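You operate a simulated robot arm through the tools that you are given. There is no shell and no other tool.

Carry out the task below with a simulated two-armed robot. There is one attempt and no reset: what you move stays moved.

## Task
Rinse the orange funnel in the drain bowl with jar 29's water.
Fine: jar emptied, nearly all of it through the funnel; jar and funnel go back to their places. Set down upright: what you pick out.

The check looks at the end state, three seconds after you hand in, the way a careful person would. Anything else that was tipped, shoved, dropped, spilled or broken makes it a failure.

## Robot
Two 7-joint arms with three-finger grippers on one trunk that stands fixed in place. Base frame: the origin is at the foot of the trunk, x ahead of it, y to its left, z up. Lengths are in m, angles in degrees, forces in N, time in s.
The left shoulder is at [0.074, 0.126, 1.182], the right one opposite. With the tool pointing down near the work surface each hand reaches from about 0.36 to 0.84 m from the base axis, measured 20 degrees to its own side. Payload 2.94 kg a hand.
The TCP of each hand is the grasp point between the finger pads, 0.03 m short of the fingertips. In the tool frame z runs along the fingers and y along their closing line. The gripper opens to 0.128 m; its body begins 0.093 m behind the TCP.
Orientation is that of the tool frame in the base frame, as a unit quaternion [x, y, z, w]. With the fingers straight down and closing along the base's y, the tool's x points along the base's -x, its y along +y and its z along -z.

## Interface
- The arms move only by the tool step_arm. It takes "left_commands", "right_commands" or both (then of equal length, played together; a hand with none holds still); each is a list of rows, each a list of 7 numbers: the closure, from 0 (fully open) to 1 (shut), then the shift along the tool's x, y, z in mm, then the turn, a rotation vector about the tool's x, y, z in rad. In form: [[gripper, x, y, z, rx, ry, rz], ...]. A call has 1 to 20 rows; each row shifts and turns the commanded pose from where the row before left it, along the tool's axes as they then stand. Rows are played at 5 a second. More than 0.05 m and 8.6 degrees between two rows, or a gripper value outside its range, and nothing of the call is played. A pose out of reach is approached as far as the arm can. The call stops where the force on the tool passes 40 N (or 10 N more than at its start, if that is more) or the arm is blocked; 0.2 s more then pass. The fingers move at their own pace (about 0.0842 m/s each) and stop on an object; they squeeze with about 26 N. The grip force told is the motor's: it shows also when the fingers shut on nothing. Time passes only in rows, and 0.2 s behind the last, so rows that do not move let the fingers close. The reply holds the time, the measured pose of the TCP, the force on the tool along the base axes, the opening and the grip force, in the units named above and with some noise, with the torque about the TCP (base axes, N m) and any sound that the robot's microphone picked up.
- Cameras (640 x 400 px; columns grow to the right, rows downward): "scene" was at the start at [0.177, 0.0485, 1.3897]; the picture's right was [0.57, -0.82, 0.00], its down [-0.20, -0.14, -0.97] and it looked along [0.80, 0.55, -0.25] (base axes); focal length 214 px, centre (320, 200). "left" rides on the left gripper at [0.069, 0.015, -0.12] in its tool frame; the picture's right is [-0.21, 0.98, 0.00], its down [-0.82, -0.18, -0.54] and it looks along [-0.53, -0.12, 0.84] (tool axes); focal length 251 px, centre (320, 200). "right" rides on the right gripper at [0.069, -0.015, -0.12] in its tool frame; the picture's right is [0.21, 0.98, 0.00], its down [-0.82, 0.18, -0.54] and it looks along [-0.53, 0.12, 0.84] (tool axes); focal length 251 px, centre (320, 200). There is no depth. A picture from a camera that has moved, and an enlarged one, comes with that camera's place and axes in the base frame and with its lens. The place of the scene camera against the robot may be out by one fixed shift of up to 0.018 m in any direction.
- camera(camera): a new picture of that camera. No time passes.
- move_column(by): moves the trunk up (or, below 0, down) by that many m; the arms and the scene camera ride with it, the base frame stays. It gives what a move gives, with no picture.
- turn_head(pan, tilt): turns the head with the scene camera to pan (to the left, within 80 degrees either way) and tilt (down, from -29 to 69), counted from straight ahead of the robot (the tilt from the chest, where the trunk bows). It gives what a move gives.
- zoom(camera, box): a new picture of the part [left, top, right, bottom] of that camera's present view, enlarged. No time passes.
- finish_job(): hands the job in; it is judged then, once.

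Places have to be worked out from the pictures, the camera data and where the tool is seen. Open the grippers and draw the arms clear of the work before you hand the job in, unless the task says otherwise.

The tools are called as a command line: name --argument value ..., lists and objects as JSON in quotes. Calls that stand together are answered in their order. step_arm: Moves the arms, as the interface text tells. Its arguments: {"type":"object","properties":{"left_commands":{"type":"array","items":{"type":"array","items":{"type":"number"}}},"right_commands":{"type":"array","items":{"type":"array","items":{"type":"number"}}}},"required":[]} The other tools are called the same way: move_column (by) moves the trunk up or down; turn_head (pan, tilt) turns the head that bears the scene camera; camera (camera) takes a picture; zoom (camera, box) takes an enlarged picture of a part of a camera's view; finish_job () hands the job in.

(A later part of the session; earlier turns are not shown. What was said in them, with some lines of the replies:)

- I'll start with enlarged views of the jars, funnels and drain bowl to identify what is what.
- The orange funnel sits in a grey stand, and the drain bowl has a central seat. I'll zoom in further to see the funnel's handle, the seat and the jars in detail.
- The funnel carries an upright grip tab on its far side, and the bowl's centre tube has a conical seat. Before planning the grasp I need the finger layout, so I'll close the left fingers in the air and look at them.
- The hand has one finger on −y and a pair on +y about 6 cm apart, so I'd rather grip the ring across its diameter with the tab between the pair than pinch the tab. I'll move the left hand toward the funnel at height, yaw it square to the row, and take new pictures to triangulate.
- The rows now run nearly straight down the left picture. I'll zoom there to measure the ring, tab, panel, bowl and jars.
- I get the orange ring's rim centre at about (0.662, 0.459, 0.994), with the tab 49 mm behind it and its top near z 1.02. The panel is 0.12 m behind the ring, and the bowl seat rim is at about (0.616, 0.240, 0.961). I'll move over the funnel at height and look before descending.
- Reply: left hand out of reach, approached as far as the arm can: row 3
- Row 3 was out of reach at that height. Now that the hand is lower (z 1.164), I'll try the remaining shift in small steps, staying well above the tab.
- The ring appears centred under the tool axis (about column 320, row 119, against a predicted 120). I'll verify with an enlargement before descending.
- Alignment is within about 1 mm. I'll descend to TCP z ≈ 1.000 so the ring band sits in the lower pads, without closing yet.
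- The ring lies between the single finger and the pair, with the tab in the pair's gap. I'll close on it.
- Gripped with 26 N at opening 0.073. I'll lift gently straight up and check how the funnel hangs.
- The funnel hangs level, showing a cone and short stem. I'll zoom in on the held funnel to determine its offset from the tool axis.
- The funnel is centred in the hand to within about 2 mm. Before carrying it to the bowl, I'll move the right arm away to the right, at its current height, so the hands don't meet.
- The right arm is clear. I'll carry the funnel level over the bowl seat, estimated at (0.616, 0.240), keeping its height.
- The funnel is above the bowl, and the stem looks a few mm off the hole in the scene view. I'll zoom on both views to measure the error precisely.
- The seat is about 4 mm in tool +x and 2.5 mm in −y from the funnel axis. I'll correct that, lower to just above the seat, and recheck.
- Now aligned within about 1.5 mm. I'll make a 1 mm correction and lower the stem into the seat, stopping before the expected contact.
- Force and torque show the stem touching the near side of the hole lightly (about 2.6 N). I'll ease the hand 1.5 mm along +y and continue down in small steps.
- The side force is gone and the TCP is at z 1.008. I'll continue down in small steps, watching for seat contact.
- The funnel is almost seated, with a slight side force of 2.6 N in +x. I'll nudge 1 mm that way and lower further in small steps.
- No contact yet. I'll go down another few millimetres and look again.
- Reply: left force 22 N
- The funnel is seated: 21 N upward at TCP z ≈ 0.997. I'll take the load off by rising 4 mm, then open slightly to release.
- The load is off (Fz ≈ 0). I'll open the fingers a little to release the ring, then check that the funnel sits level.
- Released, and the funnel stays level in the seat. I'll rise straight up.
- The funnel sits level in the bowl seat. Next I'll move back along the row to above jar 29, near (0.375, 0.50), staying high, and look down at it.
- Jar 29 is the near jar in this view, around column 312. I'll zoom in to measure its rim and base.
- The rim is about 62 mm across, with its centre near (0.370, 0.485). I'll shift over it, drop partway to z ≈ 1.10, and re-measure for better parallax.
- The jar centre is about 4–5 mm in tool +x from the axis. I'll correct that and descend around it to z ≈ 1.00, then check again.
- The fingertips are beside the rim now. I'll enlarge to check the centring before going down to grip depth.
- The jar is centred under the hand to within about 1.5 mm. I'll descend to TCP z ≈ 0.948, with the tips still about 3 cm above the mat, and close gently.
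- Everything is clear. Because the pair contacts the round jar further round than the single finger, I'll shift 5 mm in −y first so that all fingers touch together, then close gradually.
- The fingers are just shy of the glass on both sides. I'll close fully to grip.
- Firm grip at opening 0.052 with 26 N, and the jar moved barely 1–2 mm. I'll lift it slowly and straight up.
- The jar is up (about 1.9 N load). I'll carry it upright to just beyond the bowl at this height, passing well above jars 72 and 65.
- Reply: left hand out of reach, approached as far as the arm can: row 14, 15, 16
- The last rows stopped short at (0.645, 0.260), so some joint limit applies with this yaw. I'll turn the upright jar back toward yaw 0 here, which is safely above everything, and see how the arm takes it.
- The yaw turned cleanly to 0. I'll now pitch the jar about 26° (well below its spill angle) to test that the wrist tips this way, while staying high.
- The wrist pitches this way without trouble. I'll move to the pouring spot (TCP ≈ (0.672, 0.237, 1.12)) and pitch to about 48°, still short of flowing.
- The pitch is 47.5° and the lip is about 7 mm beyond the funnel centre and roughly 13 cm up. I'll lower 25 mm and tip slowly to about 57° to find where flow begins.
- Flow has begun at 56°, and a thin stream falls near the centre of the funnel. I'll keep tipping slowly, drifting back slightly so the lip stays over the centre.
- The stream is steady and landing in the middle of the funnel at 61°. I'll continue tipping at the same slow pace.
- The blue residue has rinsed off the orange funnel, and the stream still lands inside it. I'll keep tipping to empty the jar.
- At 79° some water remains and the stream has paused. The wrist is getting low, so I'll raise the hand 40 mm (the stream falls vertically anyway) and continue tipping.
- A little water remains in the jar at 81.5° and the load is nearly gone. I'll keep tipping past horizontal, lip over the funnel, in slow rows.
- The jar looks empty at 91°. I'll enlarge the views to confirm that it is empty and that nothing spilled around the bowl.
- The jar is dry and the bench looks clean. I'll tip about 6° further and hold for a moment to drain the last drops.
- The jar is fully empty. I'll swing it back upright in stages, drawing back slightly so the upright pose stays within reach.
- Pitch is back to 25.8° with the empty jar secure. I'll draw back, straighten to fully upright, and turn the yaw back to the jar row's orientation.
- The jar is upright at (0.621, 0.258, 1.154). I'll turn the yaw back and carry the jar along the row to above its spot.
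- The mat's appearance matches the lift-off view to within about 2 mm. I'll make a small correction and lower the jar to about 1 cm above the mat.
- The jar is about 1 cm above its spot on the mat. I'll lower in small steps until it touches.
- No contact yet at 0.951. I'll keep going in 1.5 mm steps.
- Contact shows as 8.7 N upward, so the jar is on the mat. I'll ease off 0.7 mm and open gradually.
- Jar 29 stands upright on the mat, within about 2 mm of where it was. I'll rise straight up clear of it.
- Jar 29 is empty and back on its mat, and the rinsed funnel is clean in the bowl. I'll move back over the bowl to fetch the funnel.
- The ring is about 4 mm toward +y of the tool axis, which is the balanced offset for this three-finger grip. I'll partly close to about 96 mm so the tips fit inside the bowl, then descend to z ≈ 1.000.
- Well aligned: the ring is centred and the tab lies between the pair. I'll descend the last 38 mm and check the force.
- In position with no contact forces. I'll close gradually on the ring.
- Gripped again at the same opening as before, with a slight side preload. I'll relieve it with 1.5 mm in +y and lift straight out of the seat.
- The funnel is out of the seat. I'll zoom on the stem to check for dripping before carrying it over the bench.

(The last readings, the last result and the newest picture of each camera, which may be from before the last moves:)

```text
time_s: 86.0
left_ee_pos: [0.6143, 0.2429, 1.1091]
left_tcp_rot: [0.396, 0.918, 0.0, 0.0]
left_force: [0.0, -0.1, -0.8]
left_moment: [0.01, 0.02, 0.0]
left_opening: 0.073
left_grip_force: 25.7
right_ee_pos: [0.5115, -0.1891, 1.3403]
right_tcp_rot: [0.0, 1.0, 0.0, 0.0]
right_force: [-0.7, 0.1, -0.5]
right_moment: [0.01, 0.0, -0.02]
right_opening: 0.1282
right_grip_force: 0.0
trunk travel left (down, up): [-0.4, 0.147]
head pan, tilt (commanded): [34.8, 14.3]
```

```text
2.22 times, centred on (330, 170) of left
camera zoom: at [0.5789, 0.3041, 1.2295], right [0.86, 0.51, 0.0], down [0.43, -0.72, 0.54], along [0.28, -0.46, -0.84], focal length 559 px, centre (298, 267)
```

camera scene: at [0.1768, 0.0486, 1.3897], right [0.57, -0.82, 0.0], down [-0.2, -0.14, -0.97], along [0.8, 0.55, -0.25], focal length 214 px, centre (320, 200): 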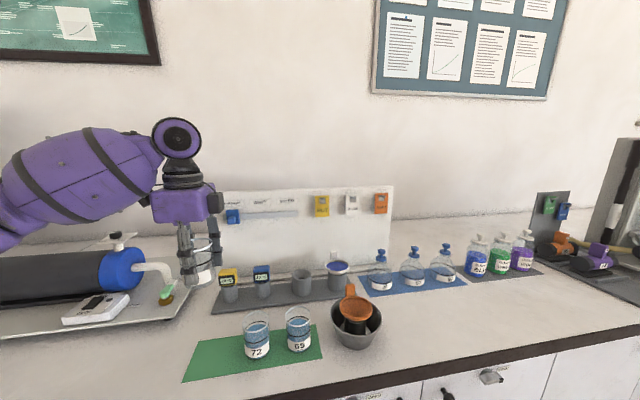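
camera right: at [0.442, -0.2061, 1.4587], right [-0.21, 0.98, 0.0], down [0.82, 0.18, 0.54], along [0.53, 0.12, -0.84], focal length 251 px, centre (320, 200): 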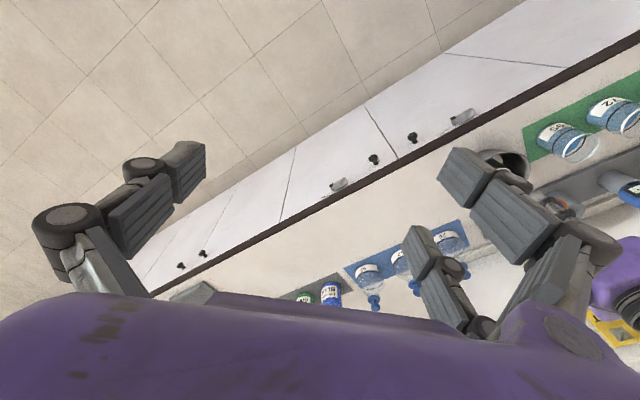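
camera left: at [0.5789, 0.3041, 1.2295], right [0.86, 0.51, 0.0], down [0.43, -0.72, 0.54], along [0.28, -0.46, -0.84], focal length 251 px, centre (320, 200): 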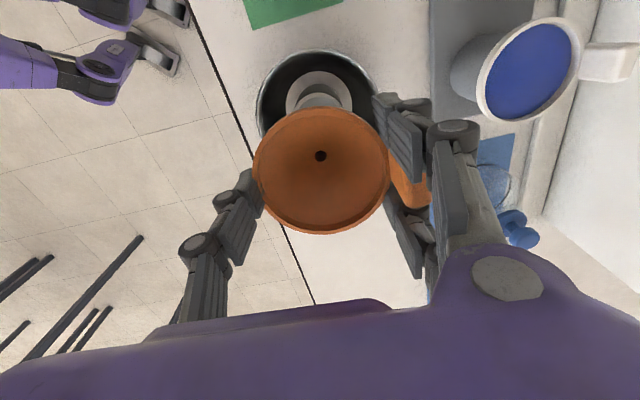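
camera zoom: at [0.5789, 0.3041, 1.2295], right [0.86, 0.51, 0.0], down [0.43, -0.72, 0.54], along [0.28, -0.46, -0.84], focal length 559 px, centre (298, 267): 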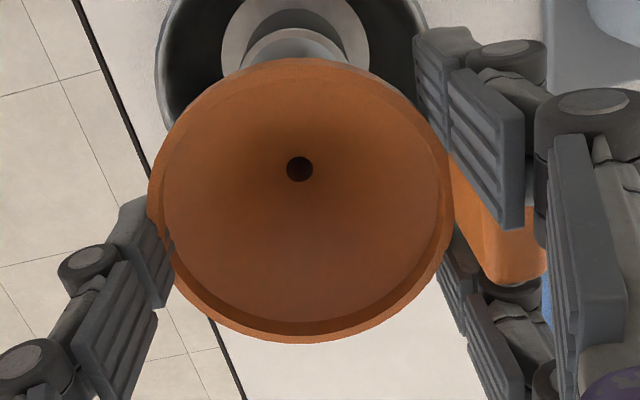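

No drip, and the funnel is clean and level in the hand. I'll carry it back above its stand.

step_arm --left_commands '[[1, 14, 20, 0, 0, 0, 0], [1, 22, 31, 0, 0, 0, 0], [1, 22, 31, 0, 0, 0, 0], [1, 22, 31, 0, 0, 0, 0], [1, 22, 31, 0, 0, 0, 0], [1, 16, 23, 0, 0, 0, 0], [1, 6.6, 14, 0, 0, 0, 0], [1, 0, 0, 0, 0, 0, 0], [1, 0, 0, 0, 0, 0, 0]]'

zoom --camera "left" --box '[240, 30, 400, 130]'

zoom --camera "scene" --box '[260, 220, 350, 310]'

```text
time_s: 88.0
left_ee_pos: [0.6619, 0.458, 1.1096]
left_tcp_rot: [0.397, 0.918, 0.001, 0.001]
left_force: [0.6, -0.4, -0.4]
left_moment: [0.0, 0.04, 0.04]
left_opening: 0.073
left_grip_force: 26.0
right_ee_pos: [0.5117, -0.1887, 1.3398]
right_tcp_rot: [0.0, 1.0, 0.0, 0.0]
right_force: [0.2, -0.5, -0.3]
right_moment: [0.02, 0.01, -0.01]
right_opening: 0.1281
right_grip_force: 0.0
trunk travel left (down, up): [-0.4, 0.147]
head pan, tilt (commanded): [34.8, 14.3]
```

```text
4.00 times, centred on (320, 80) of left
camera zoom: at [0.6267, 0.5196, 1.2299], right [0.86, 0.51, 0.0], down [0.43, -0.72, 0.54], along [0.28, -0.46, -0.84], focal length 1006 px, centre (320, 680)
```

zoom: 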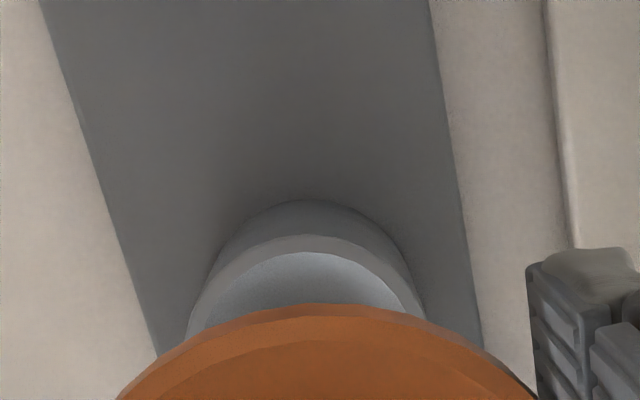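

```text
4.44 times, centred on (305, 265) of scene
camera zoom: at [0.1771, 0.0486, 1.3897], right [0.57, -0.82, 0.0], down [-0.2, -0.14, -0.97], along [0.8, 0.55, -0.25], focal length 953 px, centre (387, -89)
```

zoom: 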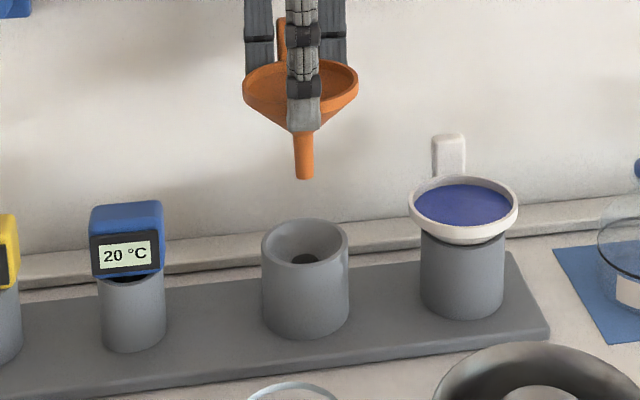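

The stem is over the stand's hole to within 2 mm. I'll make a 1 mm correction and lower partway, then check forces.

step_arm --left_commands '[[1, 0.8, -0.9, 0, 0, 0, 0], [1, 0, 0, 20, 0, 0, 0], [1, 0, 0, 20, 0, 0, 0], [1, 0, 0, 15, 0, 0, 0], [1, 0, 0, 10, 0, 0, 0], [1, 0, 0, 0, 0, 0, 0], [1, 0, 0, 0, 0, 0, 0]]'

zoom --camera "scene" --box '[260, 220, 350, 310]'

camera --camera "left"

```text
time_s: 89.6
left_ee_pos: [0.6604, 0.4569, 1.0442]
left_tcp_rot: [0.397, 0.918, 0.001, 0.002]
left_force: [-0.4, -1.4, -0.3]
left_moment: [-0.01, 0.02, 0.02]
left_opening: 0.073
left_grip_force: 26.0
right_ee_pos: [0.5107, -0.1881, 1.3401]
right_tcp_rot: [0.0, 1.0, -0.001, 0.001]
right_force: [0.5, -0.2, 0.0]
right_moment: [-0.03, 0.01, 0.0]
right_opening: 0.128
right_grip_force: 0.0
trunk travel left (down, up): [-0.4, 0.147]
head pan, tilt (commanded): [34.8, 14.3]
```

```text
4.44 times, centred on (305, 265) of scene
camera zoom: at [0.1771, 0.0486, 1.3897], right [0.57, -0.82, 0.0], down [-0.2, -0.14, -0.97], along [0.8, 0.55, -0.25], focal length 953 px, centre (387, -89)
```

zoom: 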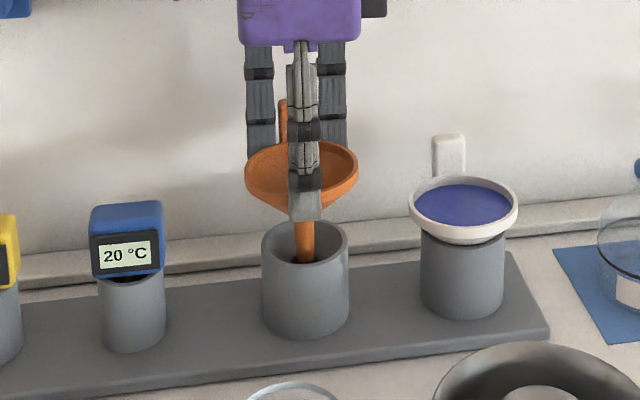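

```text
taken
camera left: at [0.624, 0.5182, 1.1648], right [0.86, 0.51, 0.0], down [0.43, -0.72, 0.54], along [0.28, -0.46, -0.84], focal length 251 px, centre (320, 200)
```

left: 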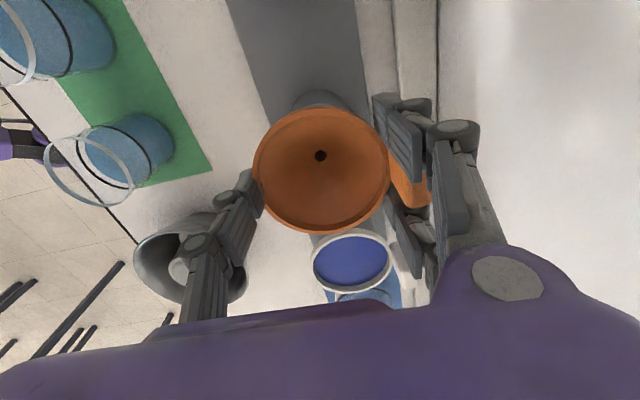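

The stem is entering the stand's hole with no notable force. I'll continue lowering toward the expected seating height (TCP z ≈ 1.005).

step_arm --left_commands '[[1, 0, 0, 10, 0, 0, 0], [1, 0, 0, 10, 0, 0, 0], [1, 0, 0, 8, 0, 0, 0], [1, 0, 0, 0, 0, 0, 0], [1, 0, 0, 0, 0, 0, 0]]'

```text
time_s: 90.8
left_ee_pos: [0.6625, 0.4565, 1.018]
left_tcp_rot: [0.396, 0.918, 0.0, 0.001]
left_force: [-0.1, 0.1, 0.0]
left_moment: [0.02, 0.01, -0.02]
left_opening: 0.0733
left_grip_force: 25.7
right_ee_pos: [0.5118, -0.1902, 1.3402]
right_tcp_rot: [0.0, 1.0, 0.001, 0.0]
right_force: [0.7, 0.3, -0.4]
right_moment: [0.02, -0.02, -0.01]
right_opening: 0.1282
right_grip_force: 0.1
trunk travel left (down, up): [-0.4, 0.147]
head pan, tilt (commanded): [34.8, 14.3]
```

step_arm --left_commands '[[1, 0, 0, 4, 0, 0, 0], [1, 0, 0, 3, 0, 0, 0], [1, 0, 0, 2, 0, 0, 0], [1, 0, 0, 0, 0, 0, 0]]'

zoom --camera "scene" --box '[270, 230, 340, 300]'

```text
time_s: 91.8
left_ee_pos: [0.6609, 0.4572, 1.0064]
left_tcp_rot: [0.396, 0.918, 0.0, 0.001]
left_force: [-0.3, -0.3, 0.0]
left_moment: [0.0, 0.01, -0.02]
left_opening: 0.073
left_grip_force: 25.9
right_ee_pos: [0.511, -0.1899, 1.3402]
right_tcp_rot: [0.0, 1.0, 0.0, 0.0]
right_force: [0.4, 0.0, -0.5]
right_moment: [0.01, 0.02, 0.03]
right_opening: 0.1279
right_grip_force: 0.0
trunk travel left (down, up): [-0.4, 0.147]
head pan, tilt (commanded): [34.8, 14.3]
```

```text
5.71 times, centred on (305, 265) of scene
camera zoom: at [0.177, 0.0486, 1.3897], right [0.57, -0.82, 0.0], down [-0.2, -0.14, -0.97], along [0.8, 0.55, -0.25], focal length 1226 px, centre (406, -171)
```

zoom: 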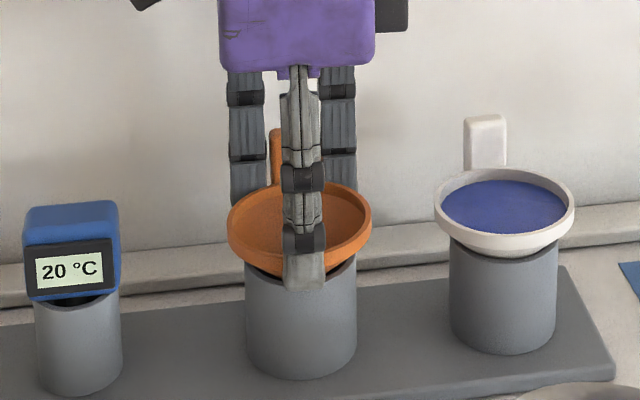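

Nearly seated, with no contact force yet. I'll lower in 1.5 mm steps until the seat takes load.

step_arm --left_commands '[[1, 0, 0, 1.5, 0, 0, 0], [1, 0, 0, 1.5, 0, 0, 0], [1, 0, 0, 0, 0, 0, 0], [1, 0, 0, 0, 0, 0, 0]]'

```text
time_s: 92.8
left_ee_pos: [0.66, 0.457, 1.0043]
left_tcp_rot: [0.396, 0.918, 0.0, 0.001]
left_force: [-2.6, 3.0, 7.7]
left_moment: [0.13, 0.06, 0.03]
left_opening: 0.0729
left_grip_force: 26.0
right_ee_pos: [0.5093, -0.1894, 1.3403]
right_tcp_rot: [-0.001, 1.0, 0.0, 0.001]
right_force: [0.0, -0.5, -0.8]
right_moment: [-0.01, 0.03, 0.03]
right_opening: 0.128
right_grip_force: 0.1
trunk travel left (down, up): [-0.4, 0.147]
head pan, tilt (commanded): [34.8, 14.3]
```

Contact at 7.7 N with a lateral push toward tool +x, so it's about 1 mm off centre. I'll yield 1 mm that way and let it settle a touch lower.

step_arm --left_commands '[[1, 1, 0, 0, 0, 0, 0], [1, 0, 0, 1, 0, 0, 0], [1, 0, 0, 0, 0, 0, 0], [1, 0, 0, 0, 0, 0, 0]]'

```text
time_s: 93.8
left_ee_pos: [0.6596, 0.4562, 1.0037]
left_tcp_rot: [0.397, 0.918, 0.002, 0.002]
left_force: [5.7, 3.1, 17.1]
left_moment: [0.17, -0.26, 0.0]
left_opening: 0.0731
left_grip_force: 26.5
right_ee_pos: [0.5104, -0.1897, 1.3414]
right_tcp_rot: [0.0, 1.0, 0.0, 0.0]
right_force: [0.6, 0.3, 0.0]
right_moment: [-0.01, -0.02, -0.02]
right_opening: 0.1281
right_grip_force: 0.1
trunk travel left (down, up): [-0.4, 0.147]
head pan, tilt (commanded): [34.8, 14.3]
```

Seated at 17 N, with a push along +y. I'll shift 1 mm in +y, back off vertically 1.5 mm to unload, and read the forces.

step_arm --left_commands '[[1, 0, 1, -1, 0, 0, 0], [1, 0, 0, -0.8, 0, 0, 0], [1, 0, 0, 0, 0, 0, 0], [1, 0, 0, 0, 0, 0, 0]]'

zoom --camera "scene" --box '[270, 230, 340, 300]'

```text
time_s: 94.8
left_ee_pos: [0.6599, 0.4561, 1.0031]
left_tcp_rot: [0.397, 0.918, 0.001, 0.0]
left_force: [-1.4, -3.2, 3.3]
left_moment: [-0.17, 0.02, 0.0]
left_opening: 0.0728
left_grip_force: 26.2
right_ee_pos: [0.5111, -0.1911, 1.3389]
right_tcp_rot: [0.0, 1.0, 0.001, 0.0]
right_force: [1.0, 0.5, -1.0]
right_moment: [-0.01, 0.0, 0.0]
right_opening: 0.1282
right_grip_force: 0.1
trunk travel left (down, up): [-0.4, 0.147]
head pan, tilt (commanded): [34.8, 14.3]
```

```text
5.71 times, centred on (305, 265) of scene
camera zoom: at [0.1766, 0.0479, 1.3897], right [0.57, -0.82, 0.0], down [-0.2, -0.14, -0.97], along [0.8, 0.55, -0.25], focal length 1226 px, centre (406, -171)
```

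zoom: 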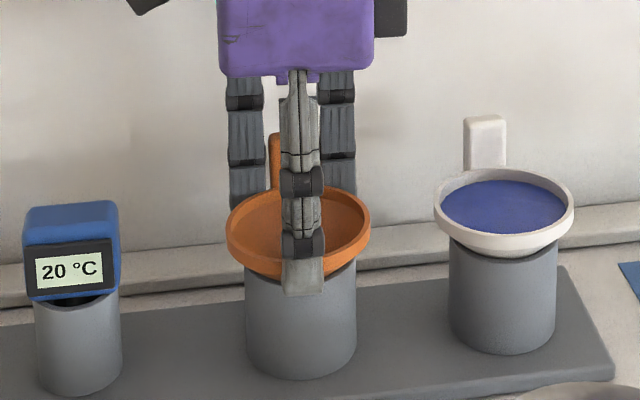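

Forces are small and the funnel looks seated like the white one beside it. I'll release it gently.

step_arm --left_commands '[[0.4, 0, 0, 0, 0, 0, 0], [0.36, 0, 0, 0, 0, 0, 0], [0.3, 0, 0, 0, 0, 0, 0], [0.2, 0, 0, 0, 0, 0, 0], [0.1, 0, 0, 0, 0, 0, 0], [0.05, 0, 0, 0, 0, 0, 0], [0.05, 0, 0, 0, 0, 0, 0]]'

camera --camera "left"

zoom --camera "scene" --box '[270, 230, 340, 300]'

```text
time_s: 96.4
left_ee_pos: [0.6597, 0.4576, 1.0046]
left_tcp_rot: [0.396, 0.918, 0.001, 0.001]
left_force: [0.5, -0.4, 0.2]
left_moment: [0.04, 0.01, -0.03]
left_opening: 0.1215
left_grip_force: 0.0
right_ee_pos: [0.5113, -0.1897, 1.3395]
right_tcp_rot: [0.0, 1.0, 0.0, 0.0]
right_force: [0.4, -0.1, -0.2]
right_moment: [-0.03, 0.0, 0.03]
right_opening: 0.1278
right_grip_force: 0.1
trunk travel left (down, up): [-0.4, 0.147]
head pan, tilt (commanded): [34.8, 14.3]
```

```text
taken
camera left: at [0.6248, 0.5184, 1.1246], right [0.86, 0.51, 0.0], down [0.43, -0.72, 0.54], along [0.28, -0.46, -0.84], focal length 251 px, centre (320, 200)
```

left: 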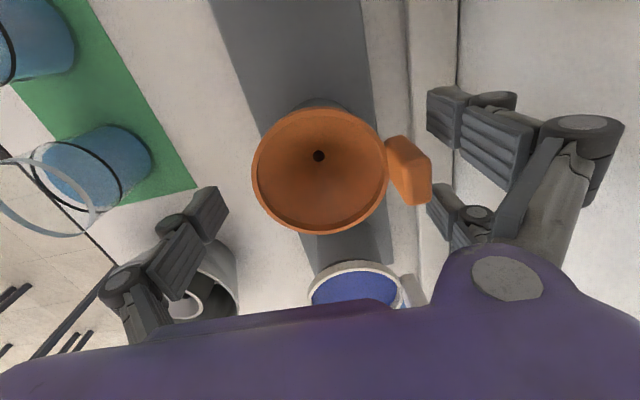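

```text
5.71 times, centred on (305, 265) of scene
camera zoom: at [0.177, 0.0485, 1.3897], right [0.57, -0.82, 0.0], down [-0.2, -0.14, -0.97], along [0.8, 0.55, -0.25], focal length 1226 px, centre (406, -171)
```

zoom: 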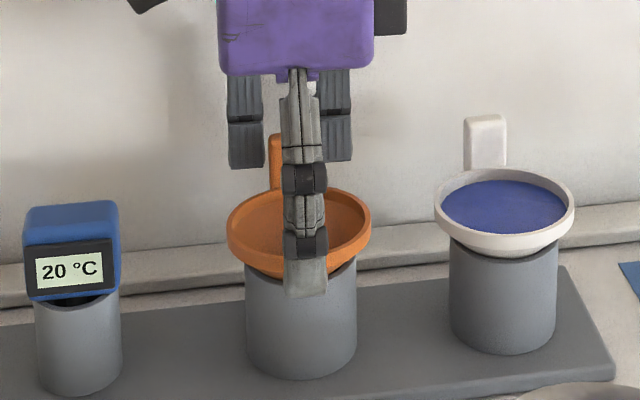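

The funnel is released and stays seated with its tab to the back, as before. I'll rise straight up clear of it.

step_arm --left_commands '[[0.05, 0, 0, -12, 0, 0, 0], [0.05, 0, 0, -18, 0, 0, 0], [0.05, 0, 0, -25, 0, 0, 0], [0, 0, 0, -30, 0, 0, 0], [0, 0, 0, -35, 0, 0, 0], [0, 0, 0, 0, 0, 0, 0]]'

camera --camera "left"

zoom --camera "scene" --box '[180, 230, 400, 380]'

```text
time_s: 97.8
left_ee_pos: [0.6603, 0.4587, 1.1231]
left_tcp_rot: [0.396, 0.918, 0.001, 0.002]
left_force: [0.5, 1.4, 0.2]
left_moment: [0.01, 0.04, 0.02]
left_opening: 0.128
left_grip_force: 0.0
right_ee_pos: [0.5114, -0.1885, 1.3395]
right_tcp_rot: [0.001, 1.0, 0.0, 0.0]
right_force: [0.3, -0.2, -0.1]
right_moment: [0.0, 0.01, -0.01]
right_opening: 0.1278
right_grip_force: 0.0
trunk travel left (down, up): [-0.4, 0.147]
head pan, tilt (commanded): [34.8, 14.3]
```

```text
taken
camera left: at [0.6245, 0.52, 1.2432], right [0.86, 0.51, 0.0], down [0.43, -0.72, 0.54], along [0.28, -0.46, -0.84], focal length 251 px, centre (320, 200)
```

left: 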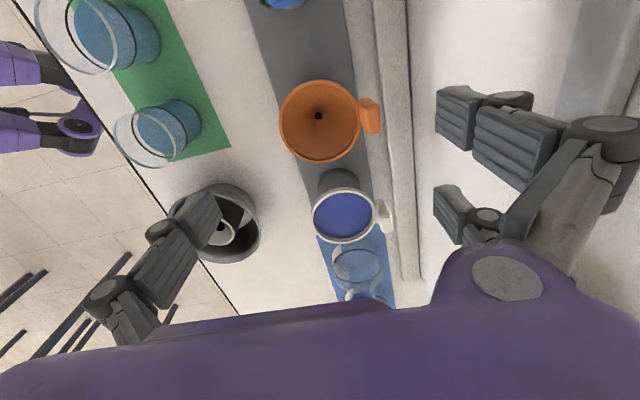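

```text
2.67 times, centred on (290, 305) of scene
camera zoom: at [0.1772, 0.0489, 1.3896], right [0.57, -0.82, 0.0], down [-0.2, -0.14, -0.97], along [0.8, 0.55, -0.25], focal length 572 px, centre (400, -80)
```

zoom: 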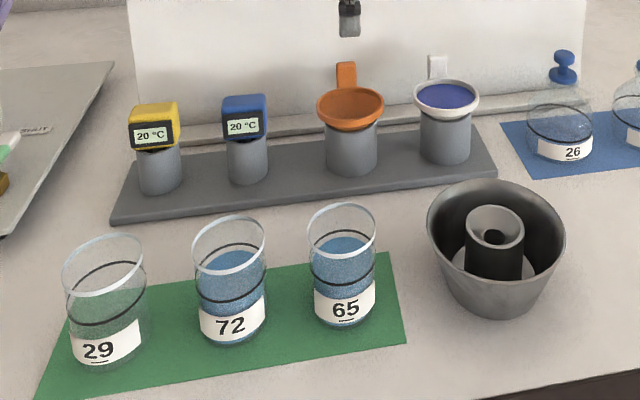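

The jar, funnel and bowl all appear in place. I'll zoom on the funnel to verify it sits level, then retreat the left hand toward the robot and up.

zoom --camera "scene" --box '[270, 240, 390, 315]'

step_arm --left_commands '[[0, 0, -25, -5, 0, 0, 0], [0, 0, -35, -15, 0, 0, 0], [0, 0, -35, -25, 0, 0, 0], [0, 0, -35, -25, 0, 0, 0], [0, 30, 0, -30, 0, 0, 0], [0, 35, 0, -25, 0, 0, 0], [0, 35, 0, -10, 0, 0, 0], [0, 40, 0, 0, 0, 0, 0], [0, 40, 0, 0, 0, 0, 0], [0, 0, 0, 0, 0, 0, 0]]'

camera --camera "scene"

```text
5.33 times, centred on (330, 278) of scene
camera zoom: at [0.1772, 0.0489, 1.3896], right [0.57, -0.82, 0.0], down [-0.2, -0.14, -0.97], along [0.8, 0.55, -0.25], focal length 1144 px, centre (267, -213)
```

zoom: 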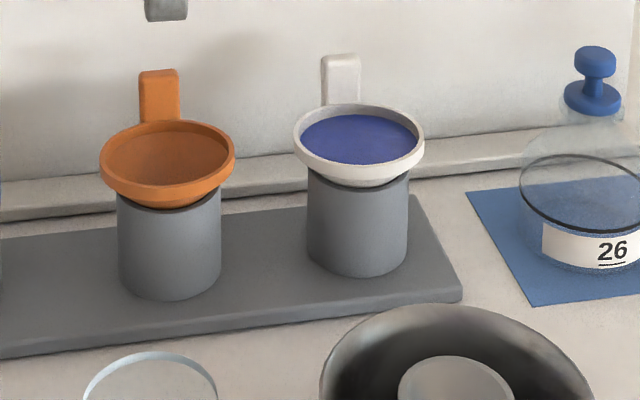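

```text
time_s: 100.0
left_ee_pos: [0.4414, 0.5001, 1.2603]
left_tcp_rot: [0.398, 0.918, 0.001, 0.0]
left_force: [-0.1, 0.2, 0.2]
left_moment: [0.02, -0.05, -0.01]
left_opening: 0.1278
left_grip_force: 0.0
right_ee_pos: [0.5092, -0.1907, 1.3413]
right_tcp_rot: [-0.001, 1.0, 0.001, 0.001]
right_force: [0.3, 0.7, 0.2]
right_moment: [0.02, -0.01, -0.01]
right_opening: 0.128
right_grip_force: 0.0
trunk travel left (down, up): [-0.4, 0.147]
head pan, tilt (commanded): [34.8, 14.3]
```

```text
taken
camera scene: at [0.1749, 0.0473, 1.3901], right [0.57, -0.82, 0.0], down [-0.2, -0.14, -0.97], along [0.8, 0.55, -0.24], focal length 214 px, centre (320, 200)
```

scene: 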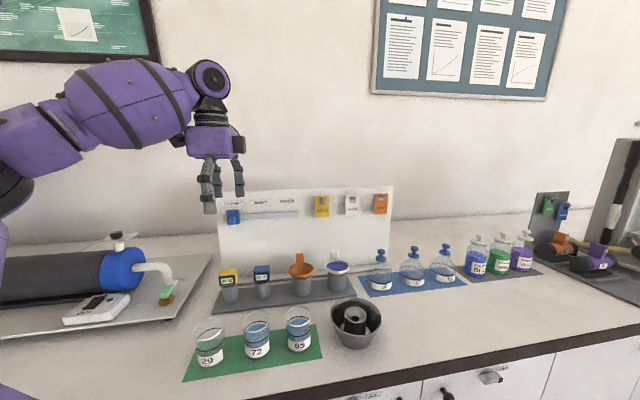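

The funnel's pose matches the starting picture almost pixel for pixel. I'll draw the left hand further back to near its starting place and take a last look at the whole bench.

step_arm --left_commands '[[0, 32, 5, -11, 0, 0, 0], [0, 32, 5, -11, 0, 0, 0], [0, 32, 5, -11, 0, 0, 0], [0, 0, 0, 0, 0, 0, 0], [0, 0, 0, 0, 0, 0, 0]]'

zoom --camera "scene" --box '[180, 240, 400, 380]'

camera --camera "scene"

```text
time_s: 101.2
left_ee_pos: [0.3831, 0.5793, 1.2932]
left_tcp_rot: [0.397, 0.918, 0.001, 0.001]
left_force: [-0.6, 0.1, -0.3]
left_moment: [-0.01, 0.01, 0.0]
left_opening: 0.1278
left_grip_force: 0.2
right_ee_pos: [0.5109, -0.1888, 1.3402]
right_tcp_rot: [0.0, 1.0, 0.0, 0.0]
right_force: [-0.9, 1.2, -0.3]
right_moment: [-0.02, -0.01, -0.02]
right_opening: 0.1281
right_grip_force: 0.1
trunk travel left (down, up): [-0.4, 0.147]
head pan, tilt (commanded): [34.8, 14.3]
```

```text
2.86 times, centred on (290, 310) of scene
camera zoom: at [0.177, 0.0487, 1.3897], right [0.57, -0.82, 0.0], down [-0.2, -0.14, -0.97], along [0.8, 0.55, -0.25], focal length 613 px, centre (406, -114)
```

zoom: 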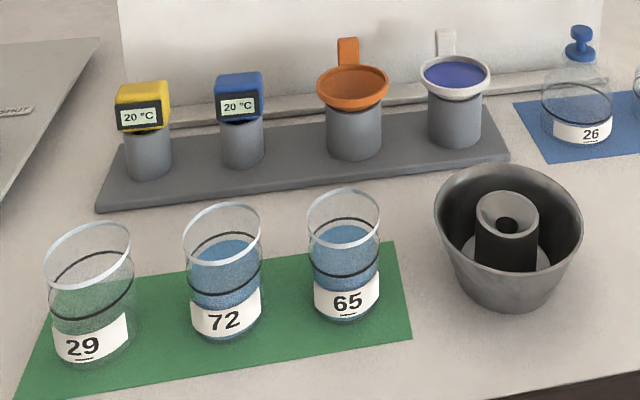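

```text
taken
camera scene: at [0.177, 0.0487, 1.3897], right [0.57, -0.82, 0.0], down [-0.2, -0.14, -0.97], along [0.8, 0.55, -0.25], focal length 214 px, centre (320, 200)
```

scene: 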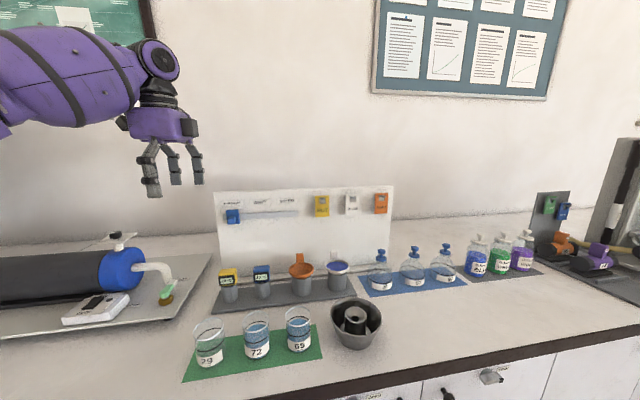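

The last pictures show jar 29 empty and upright on its mat, and the orange funnel rinsed and back in its stand. The bowl and everything else are undisturbed, both hands are open, and the arms are clear, so I'm handing the job in.

finish_job

```text
The job is handed in.
```

I rinsed the orange funnel in the drain bowl with jar 29's water and handed the job in; I haven't seen the check's result.

- **Rinse:** I set the funnel in the bowl's centre seat and poured jar 29 slowly through it. Wherever I could see the stream, it fell inside the funnel. The blue residue washed off, and I saw no water on the bench.
- **Jar 29:** It is empty and stands upright on its mat, about 2 mm from where it started.
- **Funnel:** It is back in its stand, level, with its tab to the back as before.
- **Rest of the bench:** The bowl, the other jars and everything else look unmoved in the last pictures. Both hands are open and drawn clear.
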